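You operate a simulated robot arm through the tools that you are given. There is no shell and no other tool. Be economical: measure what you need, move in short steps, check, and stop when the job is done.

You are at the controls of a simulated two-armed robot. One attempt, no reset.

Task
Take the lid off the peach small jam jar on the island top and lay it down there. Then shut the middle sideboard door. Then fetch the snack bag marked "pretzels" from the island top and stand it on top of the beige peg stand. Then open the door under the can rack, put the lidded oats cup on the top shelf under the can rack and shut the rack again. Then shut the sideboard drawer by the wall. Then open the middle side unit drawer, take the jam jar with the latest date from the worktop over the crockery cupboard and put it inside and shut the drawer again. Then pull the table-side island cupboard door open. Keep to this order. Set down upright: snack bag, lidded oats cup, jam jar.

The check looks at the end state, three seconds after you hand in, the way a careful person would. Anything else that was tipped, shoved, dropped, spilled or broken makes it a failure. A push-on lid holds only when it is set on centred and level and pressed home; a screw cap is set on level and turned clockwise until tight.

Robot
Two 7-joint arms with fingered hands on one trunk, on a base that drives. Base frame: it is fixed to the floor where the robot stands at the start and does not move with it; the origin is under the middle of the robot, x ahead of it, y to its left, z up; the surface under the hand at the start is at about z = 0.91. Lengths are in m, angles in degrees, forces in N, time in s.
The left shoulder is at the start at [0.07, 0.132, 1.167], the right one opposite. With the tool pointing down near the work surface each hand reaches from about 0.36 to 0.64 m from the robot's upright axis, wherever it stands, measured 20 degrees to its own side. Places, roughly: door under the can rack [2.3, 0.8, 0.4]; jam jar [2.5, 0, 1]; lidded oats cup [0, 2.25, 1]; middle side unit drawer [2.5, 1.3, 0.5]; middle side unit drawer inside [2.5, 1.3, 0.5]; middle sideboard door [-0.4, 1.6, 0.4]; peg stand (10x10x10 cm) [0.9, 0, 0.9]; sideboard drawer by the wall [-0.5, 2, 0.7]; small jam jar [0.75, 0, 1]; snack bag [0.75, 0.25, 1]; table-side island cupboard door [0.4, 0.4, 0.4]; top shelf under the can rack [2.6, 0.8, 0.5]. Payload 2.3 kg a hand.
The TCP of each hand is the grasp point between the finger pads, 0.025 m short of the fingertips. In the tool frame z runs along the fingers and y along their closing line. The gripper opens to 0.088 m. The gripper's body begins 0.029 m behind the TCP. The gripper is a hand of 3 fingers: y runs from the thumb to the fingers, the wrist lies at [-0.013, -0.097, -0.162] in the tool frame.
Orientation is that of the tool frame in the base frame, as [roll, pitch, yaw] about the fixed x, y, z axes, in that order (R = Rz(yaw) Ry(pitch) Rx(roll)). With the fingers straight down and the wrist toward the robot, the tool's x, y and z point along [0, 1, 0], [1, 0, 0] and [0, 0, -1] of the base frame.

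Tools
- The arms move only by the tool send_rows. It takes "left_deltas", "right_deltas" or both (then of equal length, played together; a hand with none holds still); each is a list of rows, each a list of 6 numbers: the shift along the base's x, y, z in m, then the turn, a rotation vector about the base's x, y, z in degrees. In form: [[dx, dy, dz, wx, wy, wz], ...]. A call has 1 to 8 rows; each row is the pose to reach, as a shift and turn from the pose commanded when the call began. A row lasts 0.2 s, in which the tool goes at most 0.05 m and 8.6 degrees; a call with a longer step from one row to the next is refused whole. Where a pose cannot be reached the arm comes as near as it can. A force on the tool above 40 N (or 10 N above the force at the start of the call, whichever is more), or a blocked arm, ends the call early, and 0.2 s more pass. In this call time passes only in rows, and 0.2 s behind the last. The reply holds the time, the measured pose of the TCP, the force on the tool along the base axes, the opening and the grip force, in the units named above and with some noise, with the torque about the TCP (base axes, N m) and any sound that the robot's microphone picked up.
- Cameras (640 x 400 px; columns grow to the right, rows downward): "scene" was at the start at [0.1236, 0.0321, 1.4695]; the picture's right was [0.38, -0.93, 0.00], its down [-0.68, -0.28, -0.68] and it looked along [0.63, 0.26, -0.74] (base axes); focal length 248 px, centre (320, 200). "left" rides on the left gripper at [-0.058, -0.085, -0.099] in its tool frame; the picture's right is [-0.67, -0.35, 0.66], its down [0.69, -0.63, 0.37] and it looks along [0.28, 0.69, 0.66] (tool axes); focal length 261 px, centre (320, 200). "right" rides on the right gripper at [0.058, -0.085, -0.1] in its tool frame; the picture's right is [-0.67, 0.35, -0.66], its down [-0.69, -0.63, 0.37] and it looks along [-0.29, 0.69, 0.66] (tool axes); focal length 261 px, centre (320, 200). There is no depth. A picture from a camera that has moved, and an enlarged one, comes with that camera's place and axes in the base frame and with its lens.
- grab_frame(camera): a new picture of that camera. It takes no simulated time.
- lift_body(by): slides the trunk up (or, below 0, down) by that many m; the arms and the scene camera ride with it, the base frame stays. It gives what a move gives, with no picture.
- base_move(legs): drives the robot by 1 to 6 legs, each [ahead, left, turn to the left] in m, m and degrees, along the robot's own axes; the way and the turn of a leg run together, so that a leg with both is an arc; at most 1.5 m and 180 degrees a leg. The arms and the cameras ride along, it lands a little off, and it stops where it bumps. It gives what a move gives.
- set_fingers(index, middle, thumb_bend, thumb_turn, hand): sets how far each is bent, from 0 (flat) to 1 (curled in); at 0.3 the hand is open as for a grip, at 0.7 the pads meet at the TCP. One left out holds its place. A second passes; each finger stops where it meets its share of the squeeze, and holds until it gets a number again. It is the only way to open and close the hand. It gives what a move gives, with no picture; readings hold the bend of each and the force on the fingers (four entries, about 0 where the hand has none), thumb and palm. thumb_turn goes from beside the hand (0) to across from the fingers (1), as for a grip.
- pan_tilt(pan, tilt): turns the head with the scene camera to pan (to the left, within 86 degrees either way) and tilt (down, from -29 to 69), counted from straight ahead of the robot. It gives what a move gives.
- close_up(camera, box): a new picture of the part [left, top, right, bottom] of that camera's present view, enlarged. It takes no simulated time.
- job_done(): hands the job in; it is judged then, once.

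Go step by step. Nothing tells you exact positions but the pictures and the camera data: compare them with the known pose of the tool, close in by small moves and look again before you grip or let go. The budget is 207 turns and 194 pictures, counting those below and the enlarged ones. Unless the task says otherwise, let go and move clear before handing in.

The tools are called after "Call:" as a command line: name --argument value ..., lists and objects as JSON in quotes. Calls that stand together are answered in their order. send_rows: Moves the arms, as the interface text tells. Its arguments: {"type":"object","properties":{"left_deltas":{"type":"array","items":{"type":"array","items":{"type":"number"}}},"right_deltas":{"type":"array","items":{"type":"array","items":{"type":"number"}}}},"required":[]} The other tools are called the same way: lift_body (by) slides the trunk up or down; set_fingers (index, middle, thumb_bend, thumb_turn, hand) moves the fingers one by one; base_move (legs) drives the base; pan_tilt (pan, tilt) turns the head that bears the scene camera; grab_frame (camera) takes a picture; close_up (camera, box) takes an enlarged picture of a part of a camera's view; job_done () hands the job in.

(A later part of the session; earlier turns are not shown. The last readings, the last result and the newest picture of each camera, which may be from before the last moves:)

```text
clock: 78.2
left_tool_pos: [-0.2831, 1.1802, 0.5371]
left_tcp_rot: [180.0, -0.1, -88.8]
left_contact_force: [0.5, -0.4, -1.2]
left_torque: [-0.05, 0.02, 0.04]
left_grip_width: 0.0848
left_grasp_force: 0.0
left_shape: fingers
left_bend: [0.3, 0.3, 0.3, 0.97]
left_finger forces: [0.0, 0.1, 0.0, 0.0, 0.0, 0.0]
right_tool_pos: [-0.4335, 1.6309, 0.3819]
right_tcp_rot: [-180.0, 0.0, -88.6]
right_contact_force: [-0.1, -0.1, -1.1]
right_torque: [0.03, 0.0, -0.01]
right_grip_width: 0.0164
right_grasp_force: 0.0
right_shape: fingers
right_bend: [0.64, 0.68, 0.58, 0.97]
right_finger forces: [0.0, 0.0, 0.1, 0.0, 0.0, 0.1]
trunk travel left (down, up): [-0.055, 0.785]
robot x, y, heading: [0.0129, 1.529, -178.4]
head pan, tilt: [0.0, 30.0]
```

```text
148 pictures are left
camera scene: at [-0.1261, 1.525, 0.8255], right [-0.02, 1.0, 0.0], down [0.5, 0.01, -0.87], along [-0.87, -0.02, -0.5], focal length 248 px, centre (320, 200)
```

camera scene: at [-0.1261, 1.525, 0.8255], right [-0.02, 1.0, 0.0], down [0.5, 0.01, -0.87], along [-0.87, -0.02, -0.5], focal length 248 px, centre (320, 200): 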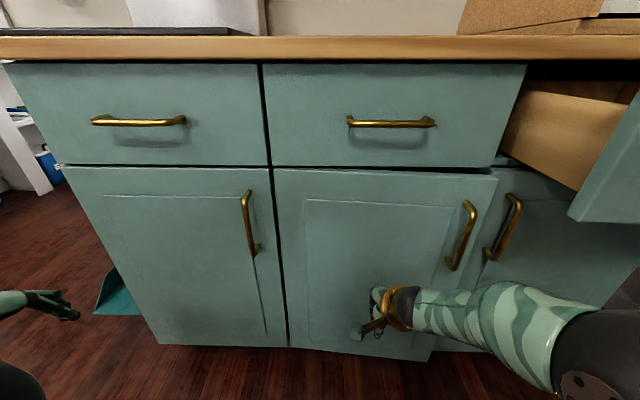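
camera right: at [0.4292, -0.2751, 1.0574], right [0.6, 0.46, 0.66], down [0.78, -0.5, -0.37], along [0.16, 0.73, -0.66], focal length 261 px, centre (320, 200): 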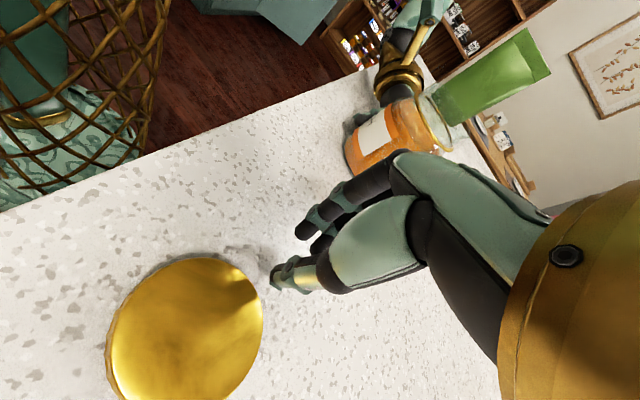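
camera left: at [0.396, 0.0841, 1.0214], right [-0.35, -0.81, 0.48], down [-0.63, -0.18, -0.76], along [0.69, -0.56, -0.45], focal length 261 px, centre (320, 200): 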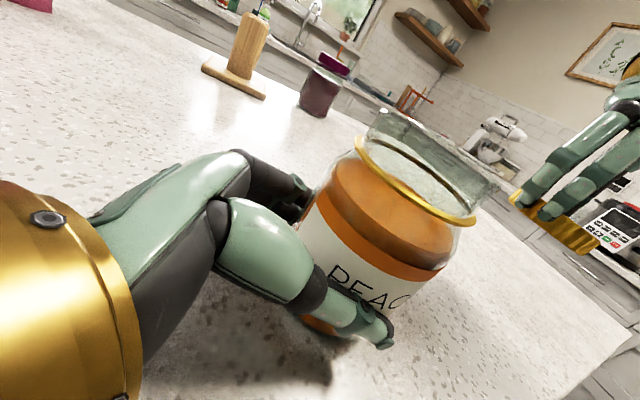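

Still slightly ajar; I'll push the rest with the arm while watching the force.

Call:
send_rows --right_deltas '[[-0.015, 0, 0, 0, 0, 0], [-0.03, 0, 0, 0, 0, 0], [-0.045, 0, 0, 0, 0, 0], [-0.06, 0, 0, 0, 0, 0]]'

Call:
grab_frame --camera "scene"

```text
clock: 79.2
left_tool_pos: [-0.2822, 1.1799, 0.5372]
left_tcp_rot: [179.9, -0.1, -88.8]
left_contact_force: [-0.4, 0.5, 0.0]
left_torque: [0.0, 0.01, -0.03]
left_grip_width: 0.0848
left_grasp_force: 0.0
left_shape: fingers
left_bend: [0.3, 0.3, 0.3, 0.97]
left_finger forces: [0.0, 0.1, 0.0, 0.0, 0.0, 0.1]
right_tool_pos: [-0.4934, 1.63, 0.3806]
right_tcp_rot: [-179.9, 0.0, -88.6]
right_contact_force: [0.2, 0.4, 0.7]
right_torque: [0.0, -0.01, 0.01]
right_grip_width: 0.0165
right_grasp_force: 0.1
right_shape: fingers
right_bend: [0.64, 0.68, 0.58, 0.97]
right_finger forces: [0.1, 0.0, 0.1, 0.1, 0.0, 0.0]
trunk travel left (down, up): [-0.055, 0.785]
robot x, y, heading: [0.0154, 1.5253, -178.7]
head pan, tilt: [0.0, 30.0]
```

```text
147 pictures are left
camera scene: at [-0.1261, 1.525, 0.8255], right [-0.02, 1.0, 0.0], down [0.5, 0.01, -0.87], along [-0.87, -0.02, -0.5], focal length 248 px, centre (320, 200)
```

scene: 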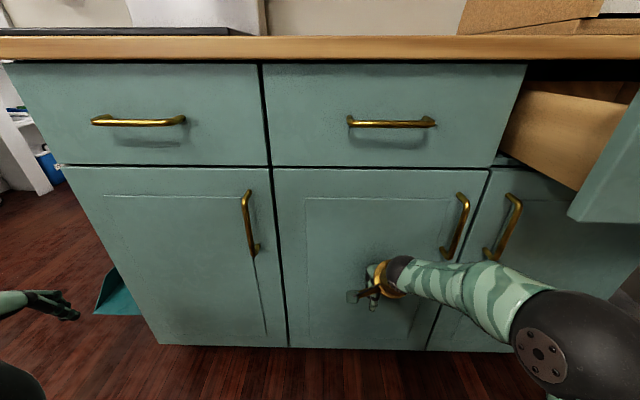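

It looks shut; I'll press a touch more to feel the stop, then withdraw.

Call:
send_rows --right_deltas '[[-0.01, 0, 0, 0, 0, 0], [-0.02, 0, 0, 0, 0, 0], [-0.03, 0, 0, 0, 0, 0]]'

Call:
send_rows --right_deltas '[[0.04, 0, 0, 0, 0, 0], [0.08, 0, 0, 0, 0, 0], [0.12, 0, 0, 0, 0, 0], [0.16, 0, 0, 0, 0, 0], [0.19, 0.0, 0, 0, 0, 0]]'

Call:
grab_frame --camera "scene"

```text
clock: 79.7
left_tool_pos: [-0.2793, 1.1794, 0.5386]
left_tcp_rot: [179.8, 0.0, -88.8]
left_contact_force: [-0.1, -0.1, 0.8]
left_torque: [-0.01, 0.0, 0.02]
left_grip_width: 0.0849
left_grasp_force: 0.1
left_shape: fingers
left_bend: [0.3, 0.3, 0.3, 0.97]
left_finger forces: [0.0, 0.0, 0.0, 0.1, 0.0, 0.0]
right_tool_pos: [-0.5014, 1.6294, 0.3797]
right_tcp_rot: [-179.4, 0.2, -88.8]
right_contact_force: [20.4, -0.7, 6.4]
right_torque: [0.08, 0.65, -0.14]
right_grip_width: 0.0162
right_grasp_force: 9.8
right_shape: fingers
right_bend: [0.64, 0.7, 0.58, 0.97]
right_finger forces: [0.0, 19.9, 0.1, 0.1, 0.1, 0.1]
trunk travel left (down, up): [-0.055, 0.785]
robot x, y, heading: [0.0178, 1.5263, -178.7]
head pan, tilt: [0.0, 30.0]
stopped in row 2 (right hand): the force on the tool passed its limit at 51 N (the readings are from after the stop); the commanded pose is now the measured one
```

```text
clock: 80.9
left_tool_pos: [-0.2827, 1.1803, 0.5367]
left_tcp_rot: [-180.0, -0.1, -88.7]
left_contact_force: [0.0, -0.3, -0.5]
left_torque: [-0.01, 0.0, 0.01]
left_grip_width: 0.0849
left_grasp_force: 0.1
left_shape: fingers
left_bend: [0.3, 0.3, 0.3, 0.97]
left_finger forces: [0.0, 0.0, 0.0, 0.0, 0.0, 0.1]
right_tool_pos: [-0.3429, 1.6312, 0.3785]
right_tcp_rot: [-179.3, 0.1, -88.7]
right_contact_force: [0.3, -0.8, 0.2]
right_torque: [0.03, -0.03, 0.04]
right_grip_width: 0.0164
right_grasp_force: 0.0
right_shape: fingers
right_bend: [0.64, 0.68, 0.58, 0.97]
right_finger forces: [0.1, 0.1, 0.1, 0.1, 0.0, 0.0]
right hand out of reach, approached as far as the arm can: row 5
trunk travel left (down, up): [-0.055, 0.785]
robot x, y, heading: [0.017, 1.525, -178.8]
head pan, tilt: [0.0, 30.0]
```

```text
146 pictures are left
camera scene: at [-0.1255, 1.5251, 0.8256], right [-0.02, 1.0, 0.0], down [0.5, 0.01, -0.87], along [-0.87, -0.02, -0.5], focal length 248 px, centre (320, 200)
```

scene: 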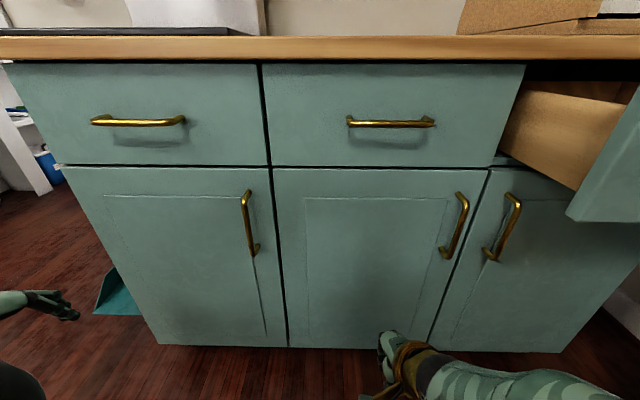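

The middle door is shut. I'll back off, raise the trunk, and look at the shelf with the oats cup while I am near.

Call:
base_move --legs '[[-0.3, 0, 0]]'

Call:
lift_body --by 0.4

Call:
lift_body --by 0.27

Call:
base_move --legs '[[0, 0, -90]]'

Call:
grab_frame --camera "scene"

```text
clock: 83.0
left_tool_pos: [0.0243, 1.1859, 0.5369]
left_tcp_rot: [180.0, -0.1, -88.7]
left_contact_force: [0.6, 0.2, -0.2]
left_torque: [0.02, 0.0, -0.01]
left_grip_width: 0.0851
left_grasp_force: 0.1
left_shape: fingers
left_bend: [0.3, 0.3, 0.3, 0.97]
left_finger forces: [0.0, 0.0, 0.1, 0.0, 0.1, 0.0]
right_tool_pos: [-0.039, 1.6383, 0.3776]
right_tcp_rot: [-179.3, 0.0, -88.7]
right_contact_force: [0.5, 0.2, -0.2]
right_torque: [0.0, -0.03, 0.0]
right_grip_width: 0.016
right_grasp_force: 0.0
right_shape: fingers
right_bend: [0.64, 0.68, 0.58, 0.97]
right_finger forces: [0.0, 0.1, 0.0, 0.1, 0.1, 0.0]
trunk travel left (down, up): [-0.055, 0.785]
robot x, y, heading: [0.3187, 1.5353, -178.8]
head pan, tilt: [0.0, 30.0]
```

```text
clock: 86.8
left_tool_pos: [0.0229, 1.1871, 0.9372]
left_tcp_rot: [-180.0, -0.2, -88.7]
left_contact_force: [-0.5, -0.6, 0.4]
left_torque: [-0.02, 0.02, -0.01]
left_grip_width: 0.0849
left_grasp_force: 0.0
left_shape: fingers
left_bend: [0.3, 0.3, 0.3, 0.97]
left_finger forces: [0.0, 0.0, 0.1, 0.1, 0.1, 0.0]
right_tool_pos: [-0.0387, 1.6373, 0.7784]
right_tcp_rot: [-179.4, 0.0, -88.7]
right_contact_force: [-0.1, 0.4, 0.1]
right_torque: [-0.03, 0.0, -0.04]
right_grip_width: 0.0161
right_grasp_force: 0.0
right_shape: fingers
right_bend: [0.64, 0.68, 0.58, 0.97]
right_finger forces: [0.1, 0.1, 0.0, 0.0, 0.0, 0.1]
trunk travel left (down, up): [-0.455, 0.385]
robot x, y, heading: [0.3195, 1.534, -178.7]
head pan, tilt: [0.0, 30.0]
```

```text
clock: 89.6
left_tool_pos: [0.0242, 1.1864, 1.2082]
left_tcp_rot: [180.0, -0.1, -88.7]
left_contact_force: [-0.7, 0.0, -0.3]
left_torque: [-0.05, 0.0, 0.0]
left_grip_width: 0.0848
left_grasp_force: 0.0
left_shape: fingers
left_bend: [0.3, 0.3, 0.3, 0.97]
left_finger forces: [0.0, 0.1, 0.0, 0.1, 0.0, 0.0]
right_tool_pos: [-0.0389, 1.6371, 1.0493]
right_tcp_rot: [-179.4, 0.2, -88.7]
right_contact_force: [0.4, -0.5, 0.4]
right_torque: [0.0, 0.0, -0.01]
right_grip_width: 0.0163
right_grasp_force: 0.1
right_shape: fingers
right_bend: [0.64, 0.68, 0.58, 0.97]
right_finger forces: [0.1, 0.0, 0.1, 0.0, 0.1, 0.0]
trunk travel left (down, up): [-0.725, 0.115]
robot x, y, heading: [0.3217, 1.5339, -178.8]
head pan, tilt: [0.0, 30.0]
```

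```text
clock: 93.8
left_tool_pos: [-0.0238, 1.8317, 1.2078]
left_tcp_rot: [-180.0, 0.0, -179.0]
left_contact_force: [0.3, -0.5, -0.4]
left_torque: [-0.01, 0.03, -0.03]
left_grip_width: 0.0846
left_grasp_force: 0.1
left_shape: fingers
left_bend: [0.3, 0.3, 0.3, 0.97]
left_finger forces: [0.0, 0.1, 0.1, 0.0, 0.0, 0.0]
right_tool_pos: [0.4258, 1.8922, 1.049]
right_tcp_rot: [-179.3, 0.1, -178.8]
right_contact_force: [-0.3, 0.4, -0.5]
right_torque: [0.0, 0.03, 0.01]
right_grip_width: 0.0163
right_grasp_force: 0.0
right_shape: fingers
right_bend: [0.64, 0.68, 0.58, 0.97]
right_finger forces: [0.0, 0.1, 0.1, 0.0, 0.0, 0.1]
trunk travel left (down, up): [-0.725, 0.115]
robot x, y, heading: [0.3194, 1.5354, 91.3]
head pan, tilt: [0.0, 30.0]
```

```text
145 pictures are left
camera scene: at [0.3175, 1.6758, 1.4956], right [1.0, 0.02, 0.0], down [0.01, -0.5, -0.87], along [-0.02, 0.87, -0.5], focal length 248 px, centre (320, 200)
```

scene: 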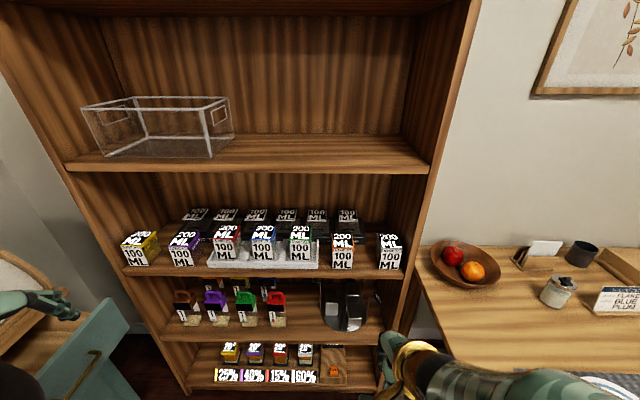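

I'll zoom in on the shelf at z≈1 and on the table objects.

Call:
close_up --camera "scene" --box '[110, 190, 430, 390]'

Call:
close_up --camera "scene" --box '[420, 210, 640, 347]'

```text
2.00 times, centred on (270, 290) of scene
camera zoom: at [0.3175, 1.6758, 1.4956], right [1.0, 0.02, 0.0], down [0.01, -0.5, -0.87], along [-0.02, 0.87, -0.5], focal length 496 px, centre (420, 20)
```

zoom: 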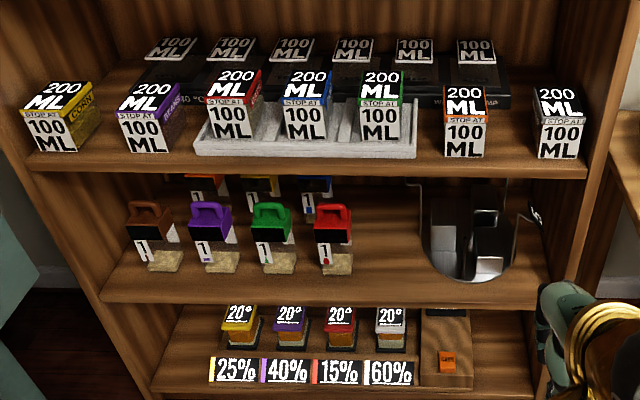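

```text
2.91 times, centred on (530, 278) of scene
camera zoom: at [0.3175, 1.6758, 1.4956], right [1.0, 0.02, 0.0], down [0.01, -0.5, -0.87], along [-0.02, 0.87, -0.5], focal length 722 px, centre (-291, -28)
```

zoom: 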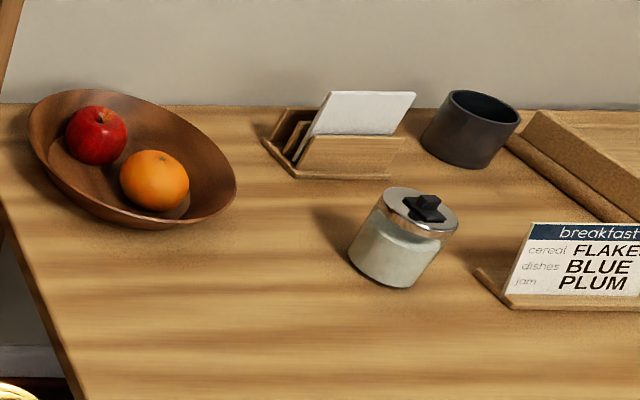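

The labels are on the cups' sides; I'll zoom in further.

Call:
close_up --camera "scene" --box '[115, 205, 275, 305]'

Call:
close_up --camera "scene" --box '[250, 205, 410, 305]'

```text
4.00 times, centred on (195, 255) of scene
camera zoom: at [0.3175, 1.6758, 1.4956], right [1.0, 0.02, 0.0], down [0.01, -0.5, -0.87], along [-0.02, 0.87, -0.5], focal length 993 px, centre (820, -20)
```

zoom: 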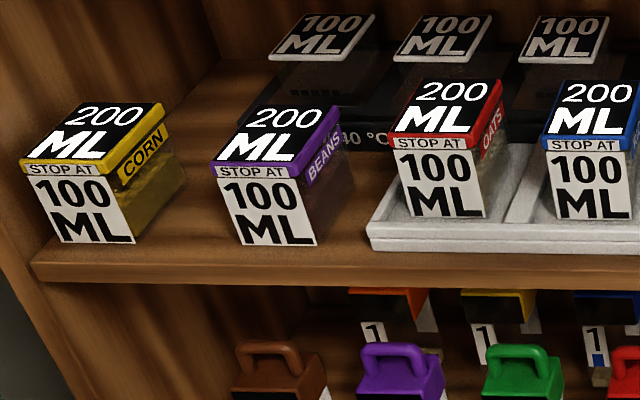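

```text
4.00 times, centred on (330, 255) of scene
camera zoom: at [0.3175, 1.6758, 1.4956], right [1.0, 0.02, 0.0], down [0.01, -0.5, -0.87], along [-0.02, 0.87, -0.5], focal length 993 px, centre (280, -20)
```

zoom: 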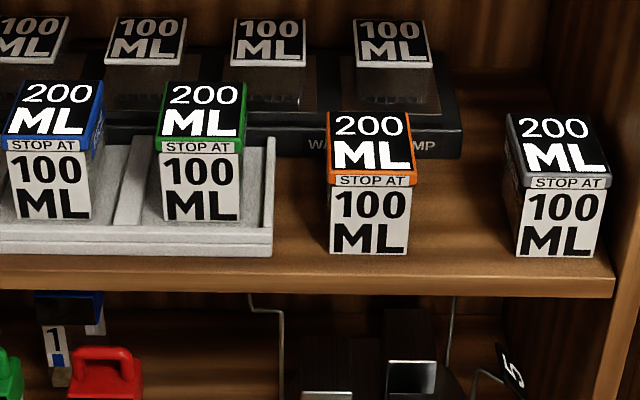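

The red-lidded cup is the oats one (in the grey tray). Now for the bags: I'll turn toward the island and look at the labels from this side.

Call:
base_move --legs '[[-0.1, 0, -140]]'

Call:
pan_tilt --pan 0 --tilt 22

Call:
grab_frame --camera "scene"

```text
clock: 100.0
left_tool_pos: [0.7059, 1.4961, 1.2079]
left_tcp_rot: [180.0, -0.1, 40.6]
left_contact_force: [0.8, 0.5, 0.1]
left_torque: [0.0, 0.02, 0.0]
left_grip_width: 0.0847
left_grasp_force: 0.0
left_shape: fingers
left_bend: [0.3, 0.3, 0.3, 0.97]
left_finger forces: [0.1, 0.1, 0.1, 0.0, 0.1, 0.1]
right_tool_pos: [0.3952, 1.1625, 1.0486]
right_tcp_rot: [-179.4, 0.0, 40.7]
right_contact_force: [0.8, -0.1, -0.9]
right_torque: [0.01, -0.02, -0.01]
right_grip_width: 0.0162
right_grasp_force: 0.0
right_shape: fingers
right_bend: [0.64, 0.68, 0.58, 0.97]
right_finger forces: [0.0, 0.1, 0.0, 0.0, 0.1, 0.1]
trunk travel left (down, up): [-0.725, 0.115]
robot x, y, heading: [0.2483, 1.5038, -49.6]
head pan, tilt: [0.0, 30.0]
cut short: leg 1
```

```text
clock: 100.7
left_tool_pos: [0.7053, 1.4955, 1.2075]
left_tcp_rot: [180.0, -0.2, 40.6]
left_contact_force: [1.0, -0.8, -1.2]
left_torque: [0.03, -0.02, 0.02]
left_grip_width: 0.0849
left_grasp_force: 0.0
left_shape: fingers
left_bend: [0.3, 0.3, 0.3, 0.97]
left_finger forces: [0.0, 0.0, 0.0, 0.0, 0.0, 0.0]
right_tool_pos: [0.3959, 1.163, 1.049]
right_tcp_rot: [-179.3, 0.1, 40.5]
right_contact_force: [0.0, 0.7, 1.0]
right_torque: [0.0, 0.04, 0.02]
right_grip_width: 0.0164
right_grasp_force: 0.1
right_shape: fingers
right_bend: [0.64, 0.68, 0.58, 0.97]
right_finger forces: [0.0, 0.0, 0.1, 0.0, 0.0, 0.1]
trunk travel left (down, up): [-0.725, 0.115]
robot x, y, heading: [0.2519, 1.5051, -49.4]
head pan, tilt: [0.0, 22.0]
```

```text
140 pictures are left
camera scene: at [0.3424, 1.3994, 1.5083], right [-0.76, -0.65, 0.0], down [-0.24, 0.28, -0.93], along [0.6, -0.7, -0.38], focal length 248 px, centre (320, 200)
```

scene: 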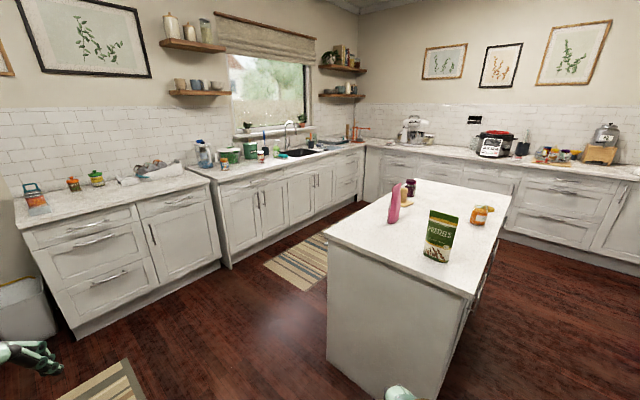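

The green bag reads "PRETZELS". I'll zoom in on it and on the left counter for the later steps.

Call:
close_up --camera "scene" --box '[370, 160, 530, 280]'

Call:
close_up --camera "scene" --box '[0, 120, 320, 340]'

```text
3.33 times, centred on (450, 220) of scene
camera zoom: at [0.3424, 1.3994, 1.5083], right [-0.76, -0.65, 0.0], down [-0.24, 0.28, -0.93], along [0.6, -0.7, -0.38], focal length 828 px, centre (-113, 133)
```

zoom: 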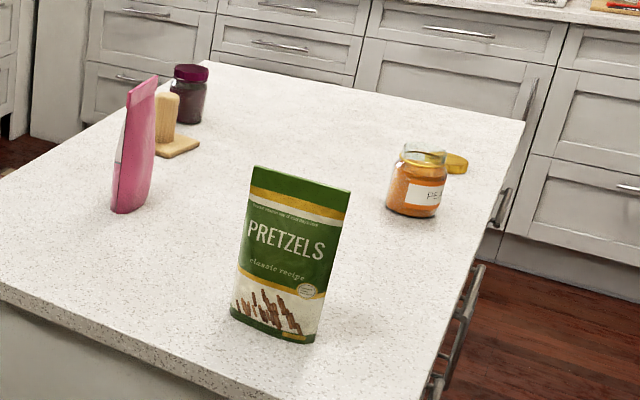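

```text
1.82 times, centred on (160, 230) of scene
camera zoom: at [0.3424, 1.3994, 1.5083], right [-0.76, -0.65, 0.0], down [-0.24, 0.28, -0.93], along [0.6, -0.7, -0.38], focal length 451 px, centre (611, 146)
```

zoom: 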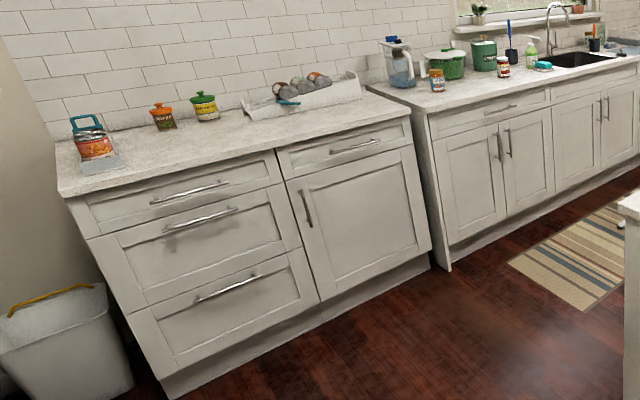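

The pretzels bag stands at about (0.535, 0.45), broad faces toward ±y, top at 1.10. I'll raise and open the right hand, then drive to the table end of the island facing it.

Call:
send_rows --right_deltas '[[0, 0, 0.04, 0, 0, 0], [0, 0, 0.08, 0, 0, 0], [0, 0, 0.12, 0, 0, 0], [0, 0, 0.16, 0, 0, 0]]'

Call:
set_fingers --hand "right" --index 0.3 --middle 0.3 --thumb_bend 0.3

Call:
base_move --legs '[[0, 0, -40], [0.4, 0.45, 0]]'

Call:
pan_tilt --pan -5 --tilt 45

Call:
grab_frame --camera "scene"

```text
clock: 101.7
left_tool_pos: [0.7054, 1.4956, 1.2086]
left_tcp_rot: [-180.0, 0.0, 40.6]
left_contact_force: [0.4, 0.7, -0.7]
left_torque: [0.02, -0.03, 0.02]
left_grip_width: 0.0847
left_grasp_force: 0.2
left_shape: fingers
left_bend: [0.3, 0.3, 0.3, 0.97]
left_finger forces: [0.0, 0.0, 0.0, 0.1, 0.0, 0.0]
right_tool_pos: [0.4051, 1.1425, 1.0652]
right_tcp_rot: [-179.3, 0.2, 40.6]
right_contact_force: [0.0, -0.3, 0.0]
right_torque: [0.01, 0.0, 0.0]
right_grip_width: 0.0161
right_grasp_force: 0.0
right_shape: fingers
right_bend: [0.64, 0.68, 0.58, 0.97]
right_finger forces: [0.0, 0.0, 0.0, 0.0, 0.0, 0.1]
right hand out of reach, approached as far as the arm can: row 1, 2, 3, 4
trunk travel left (down, up): [-0.725, 0.115]
robot x, y, heading: [0.2453, 1.5072, -49.3]
head pan, tilt: [0.0, 22.0]
```

```text
clock: 102.7
left_tool_pos: [0.7055, 1.4961, 1.207]
left_tcp_rot: [180.0, -0.1, 40.6]
left_contact_force: [0.7, 0.6, 0.3]
left_torque: [0.03, 0.03, 0.02]
left_grip_width: 0.085
left_grasp_force: 0.0
left_shape: fingers
left_bend: [0.3, 0.3, 0.3, 0.97]
left_finger forces: [0.0, 0.1, 0.1, 0.0, 0.0, 0.1]
right_tool_pos: [0.4055, 1.1426, 1.065]
right_tcp_rot: [-179.3, -0.1, 40.6]
right_contact_force: [0.5, 0.1, 0.3]
right_torque: [-0.05, 0.02, 0.01]
right_grip_width: 0.0847
right_grasp_force: 0.1
right_shape: fingers
right_bend: [0.3, 0.3, 0.3, 0.97]
right_finger forces: [0.1, 0.0, 0.1, 0.0, 0.1, 0.0]
trunk travel left (down, up): [-0.725, 0.115]
robot x, y, heading: [0.2478, 1.5047, -49.3]
head pan, tilt: [0.0, 22.0]
```

```text
clock: 108.0
left_tool_pos: [1.0479, 0.8067, 1.2082]
left_tcp_rot: [179.9, -0.1, 0.2]
left_contact_force: [-0.4, -0.4, -0.8]
left_torque: [-0.03, 0.0, -0.03]
left_grip_width: 0.085
left_grasp_force: 0.0
left_shape: fingers
left_bend: [0.3, 0.3, 0.3, 0.97]
left_finger forces: [0.1, 0.0, 0.0, 0.0, 0.0, 0.0]
right_tool_pos: [0.5912, 0.7325, 1.0657]
right_tcp_rot: [-179.4, 0.1, 0.3]
right_contact_force: [0.1, 0.2, 0.1]
right_torque: [-0.02, 0.01, 0.0]
right_grip_width: 0.0844
right_grasp_force: 0.0
right_shape: fingers
right_bend: [0.3, 0.3, 0.3, 0.97]
right_finger forces: [0.0, 0.0, 0.0, 0.0, 0.0, 0.0]
trunk travel left (down, up): [-0.725, 0.115]
robot x, y, heading: [0.7102, 1.1099, -89.6]
head pan, tilt: [0.0, 22.0]
```

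```text
clock: 108.9
left_tool_pos: [1.0505, 0.8063, 1.2076]
left_tcp_rot: [-180.0, 0.0, 0.2]
left_contact_force: [0.1, 0.1, 0.6]
left_torque: [-0.01, -0.01, -0.02]
left_grip_width: 0.085
left_grasp_force: 0.1
left_shape: fingers
left_bend: [0.3, 0.3, 0.3, 0.97]
left_finger forces: [0.0, 0.0, 0.0, 0.0, 0.0, 0.0]
right_tool_pos: [0.5929, 0.7314, 1.0647]
right_tcp_rot: [-179.3, 0.1, 0.3]
right_contact_force: [0.1, 0.4, 0.1]
right_torque: [0.02, 0.0, -0.02]
right_grip_width: 0.0847
right_grasp_force: 0.0
right_shape: fingers
right_bend: [0.3, 0.3, 0.3, 0.97]
right_finger forces: [0.1, 0.0, 0.0, 0.0, 0.1, 0.0]
trunk travel left (down, up): [-0.725, 0.115]
robot x, y, heading: [0.7109, 1.1108, -89.7]
head pan, tilt: [-5.0, 45.0]
```

```text
137 pictures are left
camera scene: at [0.7029, 0.98, 1.473], right [-1.0, 0.08, 0.0], down [0.06, 0.7, -0.71], along [-0.06, -0.71, -0.71], focal length 248 px, centre (320, 200)
```

scene: 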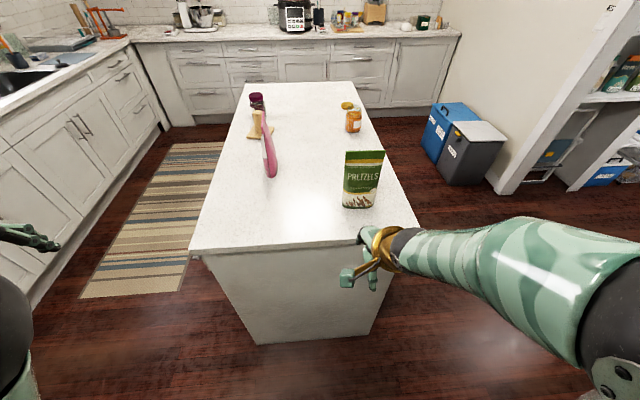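

I'll reach the right hand outward and up over the island, then drive 0.17 m nearer.

Call:
send_rows --right_deltas '[[-0.005, -0.03, 0.02, 0, 0, 0], [-0.01, -0.06, 0.05, 0, 0, 0], [-0.02, -0.07, 0.09, 0, 0, 0], [-0.03, -0.08, 0.13, 0, 0, 0], [-0.04, -0.09, 0.155, 0.7, 0, 0]]'

Call:
base_move --legs '[[0.17, 0, 0]]'

Call:
grab_frame --camera "scene"

Call:
grab_frame --camera "right"

```text
clock: 110.1
left_tool_pos: [1.0502, 0.8072, 1.2074]
left_tcp_rot: [180.0, 0.0, 0.1]
left_contact_force: [-0.4, 0.3, 0.0]
left_torque: [0.0, 0.02, 0.01]
left_grip_width: 0.0848
left_grasp_force: 0.0
left_shape: fingers
left_bend: [0.3, 0.3, 0.3, 0.97]
left_finger forces: [0.0, 0.0, 0.1, 0.0, 0.0, 0.0]
right_tool_pos: [0.5537, 0.6409, 1.2215]
right_tcp_rot: [-178.5, 0.2, 0.4]
right_contact_force: [0.5, 0.4, 0.0]
right_torque: [0.0, -0.02, 0.01]
right_grip_width: 0.0843
right_grasp_force: 0.1
right_shape: fingers
right_bend: [0.3, 0.3, 0.3, 0.97]
right_finger forces: [0.1, 0.0, 0.1, 0.1, 0.0, 0.0]
trunk travel left (down, up): [-0.725, 0.115]
robot x, y, heading: [0.7114, 1.1047, -89.4]
head pan, tilt: [-5.0, 45.0]
```

```text
clock: 111.5
left_tool_pos: [1.0504, 0.6404, 1.2074]
left_tcp_rot: [179.8, -0.1, 0.1]
left_contact_force: [-0.6, 0.3, -0.6]
left_torque: [-0.01, 0.02, -0.01]
left_grip_width: 0.0848
left_grasp_force: 0.1
left_shape: fingers
left_bend: [0.3, 0.3, 0.3, 0.97]
left_finger forces: [0.0, 0.0, 0.0, 0.0, 0.0, 0.0]
right_tool_pos: [0.5525, 0.4762, 1.2233]
right_tcp_rot: [-178.8, 0.1, 0.3]
right_contact_force: [-0.3, 0.3, 0.6]
right_torque: [-0.03, -0.02, -0.01]
right_grip_width: 0.0848
right_grasp_force: 0.1
right_shape: fingers
right_bend: [0.3, 0.3, 0.3, 0.97]
right_finger forces: [0.0, 0.1, 0.0, 0.0, 0.0, 0.0]
trunk travel left (down, up): [-0.725, 0.115]
robot x, y, heading: [0.7108, 0.9389, -89.7]
head pan, tilt: [-5.0, 45.0]
```

```text
136 pictures are left
camera scene: at [0.703, 0.8152, 1.4733], right [-1.0, 0.08, 0.0], down [0.06, 0.7, -0.71], along [-0.06, -0.71, -0.71], focal length 248 px, centre (320, 200)
```

scene: 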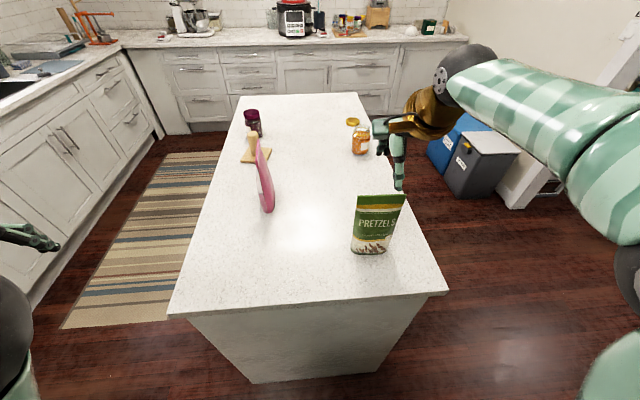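

```text
135 pictures are left
camera right: at [0.6105, 0.5603, 1.3234], right [-0.67, -0.36, 0.65], down [-0.69, 0.64, -0.35], along [-0.28, -0.68, -0.68], focal length 261 px, centre (320, 200)
```

right: 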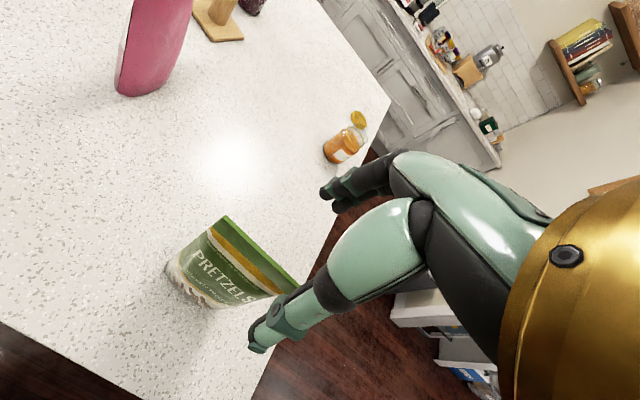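

The bag top is centred at (0.543, 0.447), turned about -4°. I'll centre over it and descend.

Call:
send_rows --right_deltas '[[-0.005, -0.015, 0, -0.7, 0, -2], [-0.009, -0.029, 0, -1.3, 0, -4.4], [-0.009, -0.029, -0.04, -1.3, 0, -4.4], [-0.009, -0.029, -0.07, -1.3, 0, -4.4]]'

Call:
grab_frame --camera "right"

Call:
close_up --camera "scene" --box '[320, 120, 480, 270]'

```text
clock: 112.5
left_tool_pos: [1.05, 0.6357, 1.2082]
left_tcp_rot: [-180.0, -0.1, 0.1]
left_contact_force: [-0.8, -0.3, 0.3]
left_torque: [0.01, 0.04, 0.02]
left_grip_width: 0.085
left_grasp_force: 0.0
left_shape: fingers
left_bend: [0.3, 0.3, 0.3, 0.97]
left_finger forces: [0.1, 0.0, 0.0, 0.0, 0.0, 0.0]
right_tool_pos: [0.5428, 0.4426, 1.1509]
right_tcp_rot: [-179.8, 0.1, -4.3]
right_contact_force: [0.2, 0.6, 0.1]
right_torque: [-0.01, 0.02, 0.01]
right_grip_width: 0.0842
right_grasp_force: 0.0
right_shape: fingers
right_bend: [0.3, 0.3, 0.3, 0.97]
right_finger forces: [0.1, 0.1, 0.1, 0.0, 0.0, 0.0]
trunk travel left (down, up): [-0.725, 0.115]
robot x, y, heading: [0.7106, 0.9383, -90.1]
head pan, tilt: [-5.0, 45.0]
```

```text
134 pictures are left
camera right: at [0.6069, 0.5242, 1.2499], right [-0.69, -0.3, 0.66], down [-0.64, 0.68, -0.36], along [-0.34, -0.67, -0.66], focal length 261 px, centre (320, 200)
```

right: 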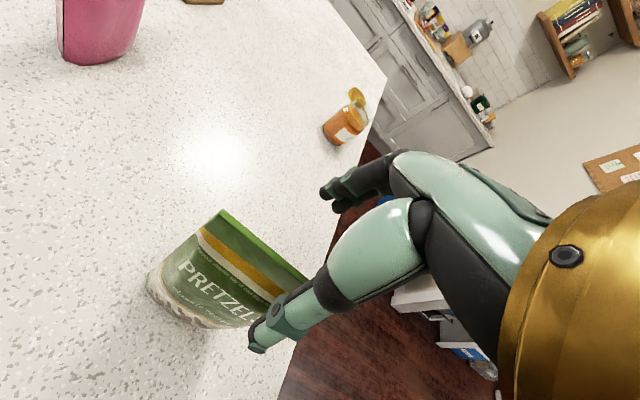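

```text
2.67 times, centred on (400, 195) of scene
camera zoom: at [0.7027, 0.8104, 1.4729], right [-1.0, 0.08, 0.0], down [0.06, 0.71, -0.71], along [-0.06, -0.7, -0.71], focal length 662 px, centre (107, 213)
```

zoom: 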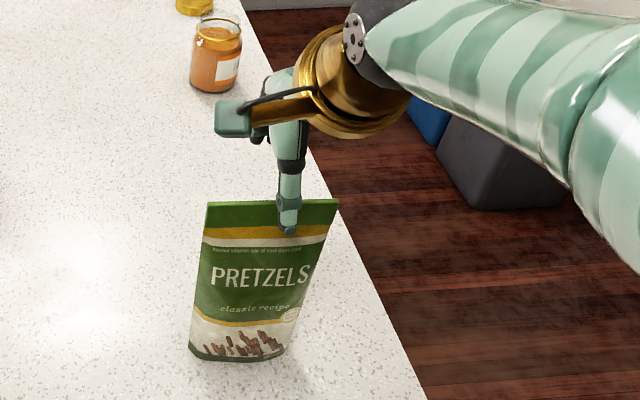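

Aligned. I'll descend to z=1.08 and close on the bag.

Call:
send_rows --right_deltas '[[-0.001, 0.004, -0.025, 0, 0, 0], [-0.001, 0.004, -0.05, 0, 0, 0], [-0.001, 0.004, -0.072, 0, 0, 0]]'

Call:
set_fingers --hand "right" --index 0.72 --middle 0.72 --thumb_bend 0.72

Call:
close_up --camera "scene" --box '[320, 120, 480, 270]'

Call:
grab_frame --camera "right"

```text
clock: 113.3
left_tool_pos: [1.0512, 0.6359, 1.2076]
left_tcp_rot: [180.0, -0.1, 0.1]
left_contact_force: [0.0, 0.0, 0.7]
left_torque: [0.0, -0.04, 0.01]
left_grip_width: 0.0848
left_grasp_force: 0.1
left_shape: fingers
left_bend: [0.3, 0.3, 0.3, 0.97]
left_finger forces: [0.1, 0.0, 0.1, 0.1, 0.1, 0.0]
right_tool_pos: [0.5415, 0.4483, 1.0789]
right_tcp_rot: [-179.9, 0.1, -4.4]
right_contact_force: [0.0, -0.1, 0.0]
right_torque: [-0.02, -0.01, -0.01]
right_grip_width: 0.0843
right_grasp_force: 0.1
right_shape: fingers
right_bend: [0.3, 0.3, 0.3, 0.97]
right_finger forces: [0.0, 0.0, 0.0, 0.1, 0.1, 0.0]
trunk travel left (down, up): [-0.725, 0.115]
robot x, y, heading: [0.7098, 0.9374, -89.8]
head pan, tilt: [-5.0, 45.0]
```

```text
clock: 114.3
left_tool_pos: [1.0503, 0.6364, 1.2076]
left_tcp_rot: [180.0, -0.1, 0.1]
left_contact_force: [0.0, 0.0, 0.1]
left_torque: [-0.02, -0.04, 0.04]
left_grip_width: 0.0849
left_grasp_force: 0.1
left_shape: fingers
left_bend: [0.3, 0.3, 0.3, 0.97]
left_finger forces: [0.0, 0.0, 0.1, 0.0, 0.1, 0.1]
right_tool_pos: [0.5417, 0.4485, 1.0795]
right_tcp_rot: [-180.0, 0.2, -4.2]
right_contact_force: [0.7, -0.2, 0.0]
right_torque: [0.02, 0.04, -0.01]
right_grip_width: 0.0041
right_grasp_force: 5.8
right_shape: fingers
right_bend: [0.71, 0.71, 0.67, 0.96]
right_finger forces: [4.0, 1.3, 0.1, 0.1, 5.6, 0.0]
trunk travel left (down, up): [-0.725, 0.115]
robot x, y, heading: [0.7111, 0.9402, -89.9]
head pan, tilt: [-5.0, 45.0]
```

```text
2.67 times, centred on (400, 195) of scene
camera zoom: at [0.7029, 0.8108, 1.4729], right [-1.0, 0.08, 0.0], down [0.06, 0.7, -0.71], along [-0.06, -0.7, -0.71], focal length 662 px, centre (107, 213)
```

zoom: 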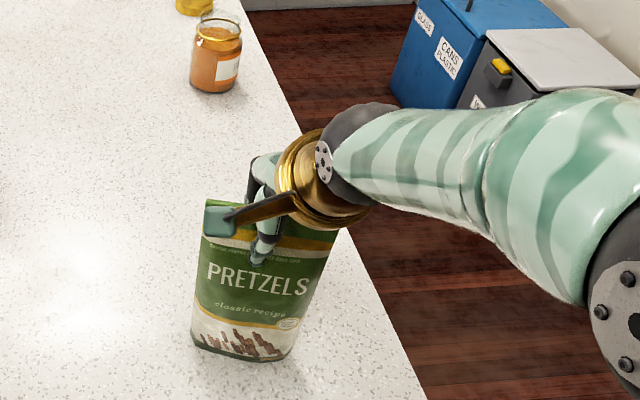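

```text
131 pictures are left
camera right: at [0.6061, 0.5296, 1.1781], right [-0.69, -0.3, 0.66], down [-0.64, 0.68, -0.36], along [-0.34, -0.67, -0.66], focal length 261 px, centre (320, 200)
```

right: 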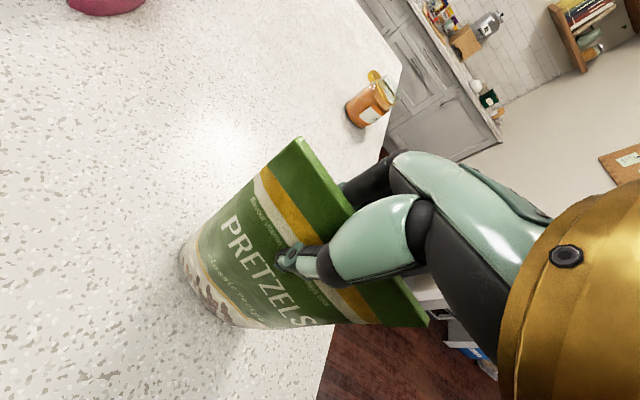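

The bag is pinched near its centre, but lightly. I'll squeeze more and lift a little.

Call:
set_fingers --hand "right" --index 0.85 --middle 0.85 --thumb_bend 0.85

Call:
send_rows --right_deltas '[[0, 0, 0.03, 0, 0, 0], [0, 0, 0.06, 0, 0, 0], [0, 0, 0.09, 0, 0, 0], [0, 0.02, 0.12, 0, 0, 0]]'

Call:
grab_frame --camera "scene"

```text
clock: 115.3
left_tool_pos: [1.0514, 0.6364, 1.2085]
left_tcp_rot: [180.0, -0.1, 0.0]
left_contact_force: [-1.5, -0.5, -1.1]
left_torque: [0.02, 0.04, 0.0]
left_grip_width: 0.0848
left_grasp_force: 0.1
left_shape: fingers
left_bend: [0.3, 0.3, 0.3, 0.97]
left_finger forces: [0.1, 0.0, 0.0, 0.0, 0.0, 0.0]
right_tool_pos: [0.5425, 0.4483, 1.0799]
right_tcp_rot: [-180.0, 0.1, -4.1]
right_contact_force: [0.0, -0.2, 1.0]
right_torque: [0.0, 0.08, -0.02]
right_grip_width: 0.0037
right_grasp_force: 20.9
right_shape: fingers
right_bend: [0.76, 0.85, 0.69, 0.92]
right_finger forces: [14.9, 6.0, 0.0, 0.0, 20.0, 0.0]
trunk travel left (down, up): [-0.725, 0.115]
robot x, y, heading: [0.7084, 0.938, -90.0]
head pan, tilt: [-5.0, 45.0]
```

```text
clock: 116.3
left_tool_pos: [1.0504, 0.6391, 1.2086]
left_tcp_rot: [179.8, -0.1, 0.1]
left_contact_force: [-0.3, 0.6, 0.4]
left_torque: [-0.01, 0.03, 0.03]
left_grip_width: 0.0848
left_grasp_force: 0.1
left_shape: fingers
left_bend: [0.3, 0.3, 0.3, 0.97]
left_finger forces: [0.0, 0.0, 0.1, 0.0, 0.0, 0.0]
right_tool_pos: [0.5436, 0.4695, 1.1991]
right_tcp_rot: [-179.8, 0.2, -4.2]
right_contact_force: [0.1, -0.3, -0.4]
right_torque: [0.03, 0.01, 0.01]
right_grip_width: 0.0036
right_grasp_force: 18.3
right_shape: fingers
right_bend: [0.76, 0.85, 0.71, 0.91]
right_finger forces: [15.9, 2.6, 0.1, 0.0, 18.0, 0.0]
trunk travel left (down, up): [-0.725, 0.115]
robot x, y, heading: [0.7105, 0.9409, -90.1]
head pan, tilt: [-5.0, 45.0]
```

```text
130 pictures are left
camera scene: at [0.703, 0.813, 1.4731], right [-1.0, 0.08, 0.0], down [0.06, 0.7, -0.71], along [-0.06, -0.71, -0.71], focal length 248 px, centre (320, 200)
```

scene: 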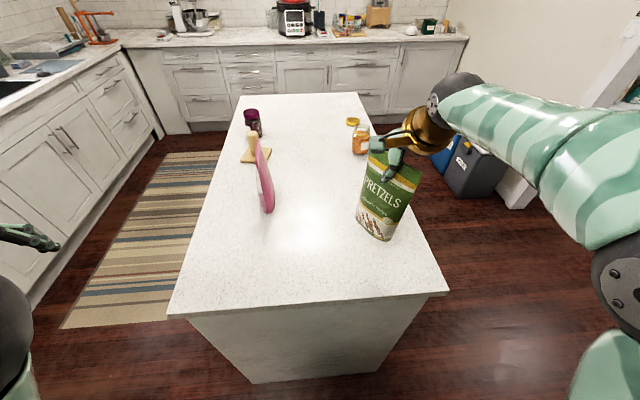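

The bag has turned in the grip a bit; I'll measure the tilt.

Call:
close_up --camera "scene" --box '[320, 120, 480, 270]'

Call:
grab_frame --camera "right"

```text
2.67 times, centred on (400, 195) of scene
camera zoom: at [0.703, 0.813, 1.4731], right [-1.0, 0.08, 0.0], down [0.06, 0.7, -0.71], along [-0.06, -0.71, -0.71], focal length 662 px, centre (107, 213)
```

zoom: 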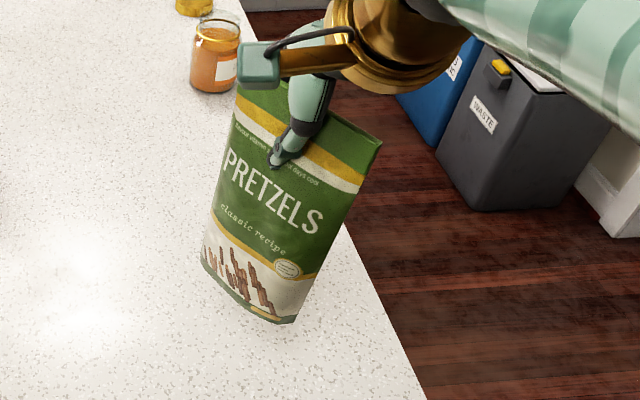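

```text
128 pictures are left
camera right: at [0.6075, 0.5506, 1.2984], right [-0.69, -0.3, 0.66], down [-0.64, 0.68, -0.36], along [-0.34, -0.67, -0.66], focal length 261 px, centre (320, 200)
```

right: 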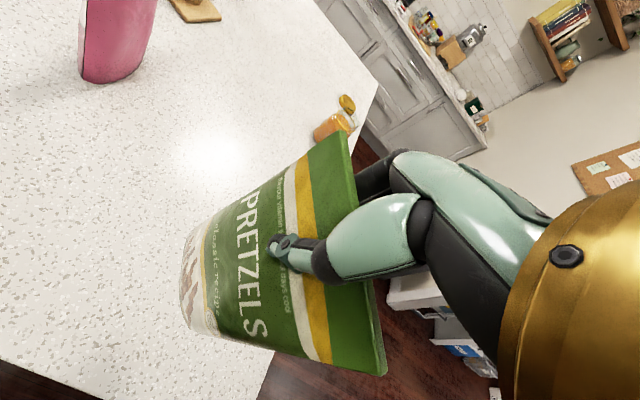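

The bag mainly yawed in the grip because the middle finger curled further than the index. I'll set it back down to level it, release, and look.

Call:
send_rows --right_deltas '[[0, 0, -0.04, 0, 0, 0], [0, 0, -0.08, 0, 0, 0], [0, 0, -0.105, 0, 0, 0], [0, 0, -0.115, 0, 0, 0], [0, 0, -0.12, 0, 0, 0]]'

Call:
close_up --camera "scene" --box '[320, 120, 480, 270]'

```text
clock: 117.5
left_tool_pos: [1.0521, 0.6382, 1.2075]
left_tcp_rot: [179.9, 0.0, 0.1]
left_contact_force: [0.0, 0.7, -0.8]
left_torque: [-0.01, 0.0, 0.01]
left_grip_width: 0.0849
left_grasp_force: 0.1
left_shape: fingers
left_bend: [0.3, 0.3, 0.3, 0.97]
left_finger forces: [0.1, 0.0, 0.1, 0.1, 0.0, 0.1]
right_tool_pos: [0.5432, 0.4695, 1.081]
right_tcp_rot: [179.8, 0.0, -4.2]
right_contact_force: [0.8, -1.4, 4.5]
right_torque: [-0.06, -0.02, -0.03]
right_grip_width: 0.0031
right_grasp_force: 18.8
right_shape: fingers
right_bend: [0.76, 0.85, 0.72, 0.91]
right_finger forces: [17.7, 2.2, 0.0, 0.1, 18.7, 0.1]
trunk travel left (down, up): [-0.725, 0.115]
robot x, y, heading: [0.7135, 0.9384, -89.9]
head pan, tilt: [-5.0, 45.0]
```

```text
2.67 times, centred on (400, 195) of scene
camera zoom: at [0.7043, 0.812, 1.4732], right [-1.0, 0.08, 0.0], down [0.06, 0.7, -0.71], along [-0.06, -0.7, -0.71], focal length 662 px, centre (107, 213)
```

zoom: 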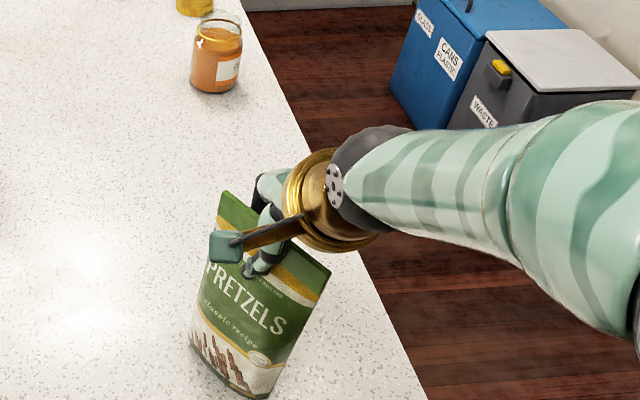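

The bag stands flat again (contact at the same height), just yawed about -46°. I'll release, align the hand to it and regrip evenly.

Call:
set_fingers --hand "right" --index 0.4 --middle 0.4 --thumb_bend 0.4

Call:
set_fingers --hand "right" --index 0.3 --middle 0.3 --thumb_bend 0.3

Call:
send_rows --right_deltas '[[0, 0, 0.04, 0, 0, 0], [0, 0, 0.08, 0, 0, -8], [0, 0, 0.1, 0, 0, -16], [0, 0, 0.1, 0, 0, -24], [0, 0, 0.1, 0, 0, -32], [0, 0, 0.1, 0, 0, -40]]'

Call:
grab_frame --camera "right"

Call:
close_up --camera "scene" --box '[320, 120, 480, 270]'

```text
clock: 118.5
left_tool_pos: [1.05, 0.636, 1.2074]
left_tcp_rot: [180.0, 0.0, 0.0]
left_contact_force: [-0.1, -0.2, 0.2]
left_torque: [-0.01, -0.02, -0.04]
left_grip_width: 0.0848
left_grasp_force: 0.0
left_shape: fingers
left_bend: [0.3, 0.3, 0.3, 0.97]
left_finger forces: [0.0, 0.0, 0.1, 0.0, 0.1, 0.0]
right_tool_pos: [0.5426, 0.4685, 1.0801]
right_tcp_rot: [-179.9, 0.1, -4.2]
right_contact_force: [0.4, 0.4, 0.4]
right_torque: [0.01, 0.02, -0.01]
right_grip_width: 0.0628
right_grasp_force: 0.0
right_shape: fingers
right_bend: [0.4, 0.4, 0.4, 0.97]
right_finger forces: [0.1, 0.1, 0.0, 0.0, 0.0, 0.0]
trunk travel left (down, up): [-0.725, 0.115]
robot x, y, heading: [0.7124, 0.9436, -89.9]
head pan, tilt: [-5.0, 45.0]
```

```text
clock: 119.5
left_tool_pos: [1.0488, 0.6368, 1.2075]
left_tcp_rot: [179.9, -0.1, 0.1]
left_contact_force: [0.3, -0.7, -0.1]
left_torque: [0.01, 0.02, 0.02]
left_grip_width: 0.0852
left_grasp_force: 0.1
left_shape: fingers
left_bend: [0.3, 0.3, 0.3, 0.97]
left_finger forces: [0.1, 0.0, 0.1, 0.0, 0.0, 0.1]
right_tool_pos: [0.5422, 0.4704, 1.0799]
right_tcp_rot: [-179.9, 0.2, -4.2]
right_contact_force: [-0.4, 0.3, -0.4]
right_torque: [-0.03, 0.02, 0.0]
right_grip_width: 0.0848
right_grasp_force: 0.0
right_shape: fingers
right_bend: [0.3, 0.3, 0.3, 0.97]
right_finger forces: [0.1, 0.1, 0.0, 0.0, 0.0, 0.1]
trunk travel left (down, up): [-0.725, 0.115]
robot x, y, heading: [0.7078, 0.9407, -90.0]
head pan, tilt: [-5.0, 45.0]
```

```text
clock: 120.9
left_tool_pos: [1.0509, 0.6367, 1.2072]
left_tcp_rot: [180.0, -0.1, 0.1]
left_contact_force: [0.2, -0.5, 0.3]
left_torque: [0.01, 0.03, 0.0]
left_grip_width: 0.0848
left_grasp_force: 0.1
left_shape: fingers
left_bend: [0.3, 0.3, 0.3, 0.97]
left_finger forces: [0.1, 0.0, 0.0, 0.0, 0.1, 0.0]
right_tool_pos: [0.5395, 0.4684, 1.182]
right_tcp_rot: [-179.6, -0.9, -44.7]
right_contact_force: [0.4, 0.1, -0.8]
right_torque: [0.01, 0.0, 0.01]
right_grip_width: 0.0846
right_grasp_force: 0.1
right_shape: fingers
right_bend: [0.3, 0.3, 0.3, 0.97]
right_finger forces: [0.0, 0.0, 0.1, 0.1, 0.0, 0.1]
trunk travel left (down, up): [-0.725, 0.115]
robot x, y, heading: [0.7096, 0.9423, -89.8]
head pan, tilt: [-5.0, 45.0]
```

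```text
126 pictures are left
camera right: at [0.6388, 0.489, 1.2825], right [-0.73, 0.23, 0.64], down [-0.04, 0.93, -0.37], along [-0.68, -0.3, -0.67], focal length 261 px, centre (320, 200)
```

right: 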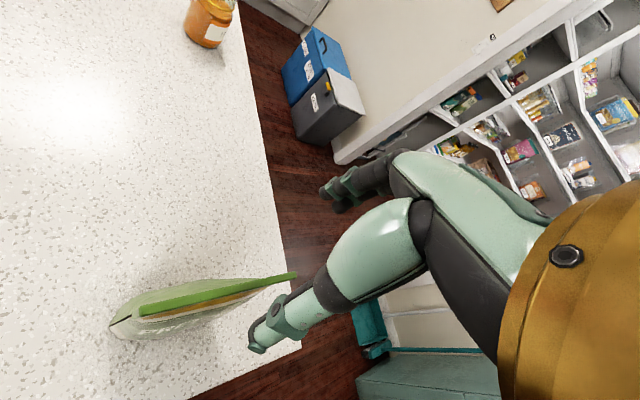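

```text
2.67 times, centred on (400, 195) of scene
camera zoom: at [0.703, 0.8106, 1.4729], right [-1.0, 0.08, 0.0], down [0.06, 0.7, -0.71], along [-0.06, -0.7, -0.71], focal length 662 px, centre (107, 213)
```

zoom: 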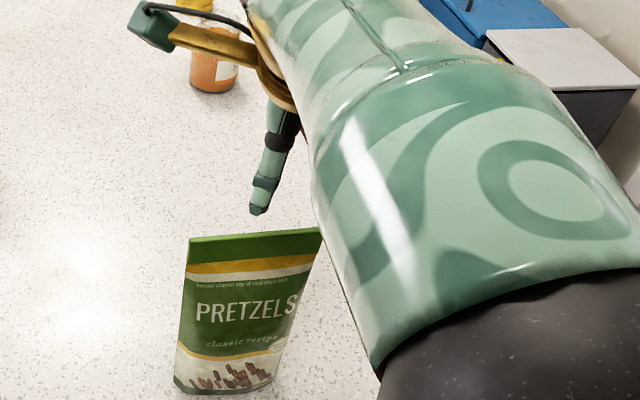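

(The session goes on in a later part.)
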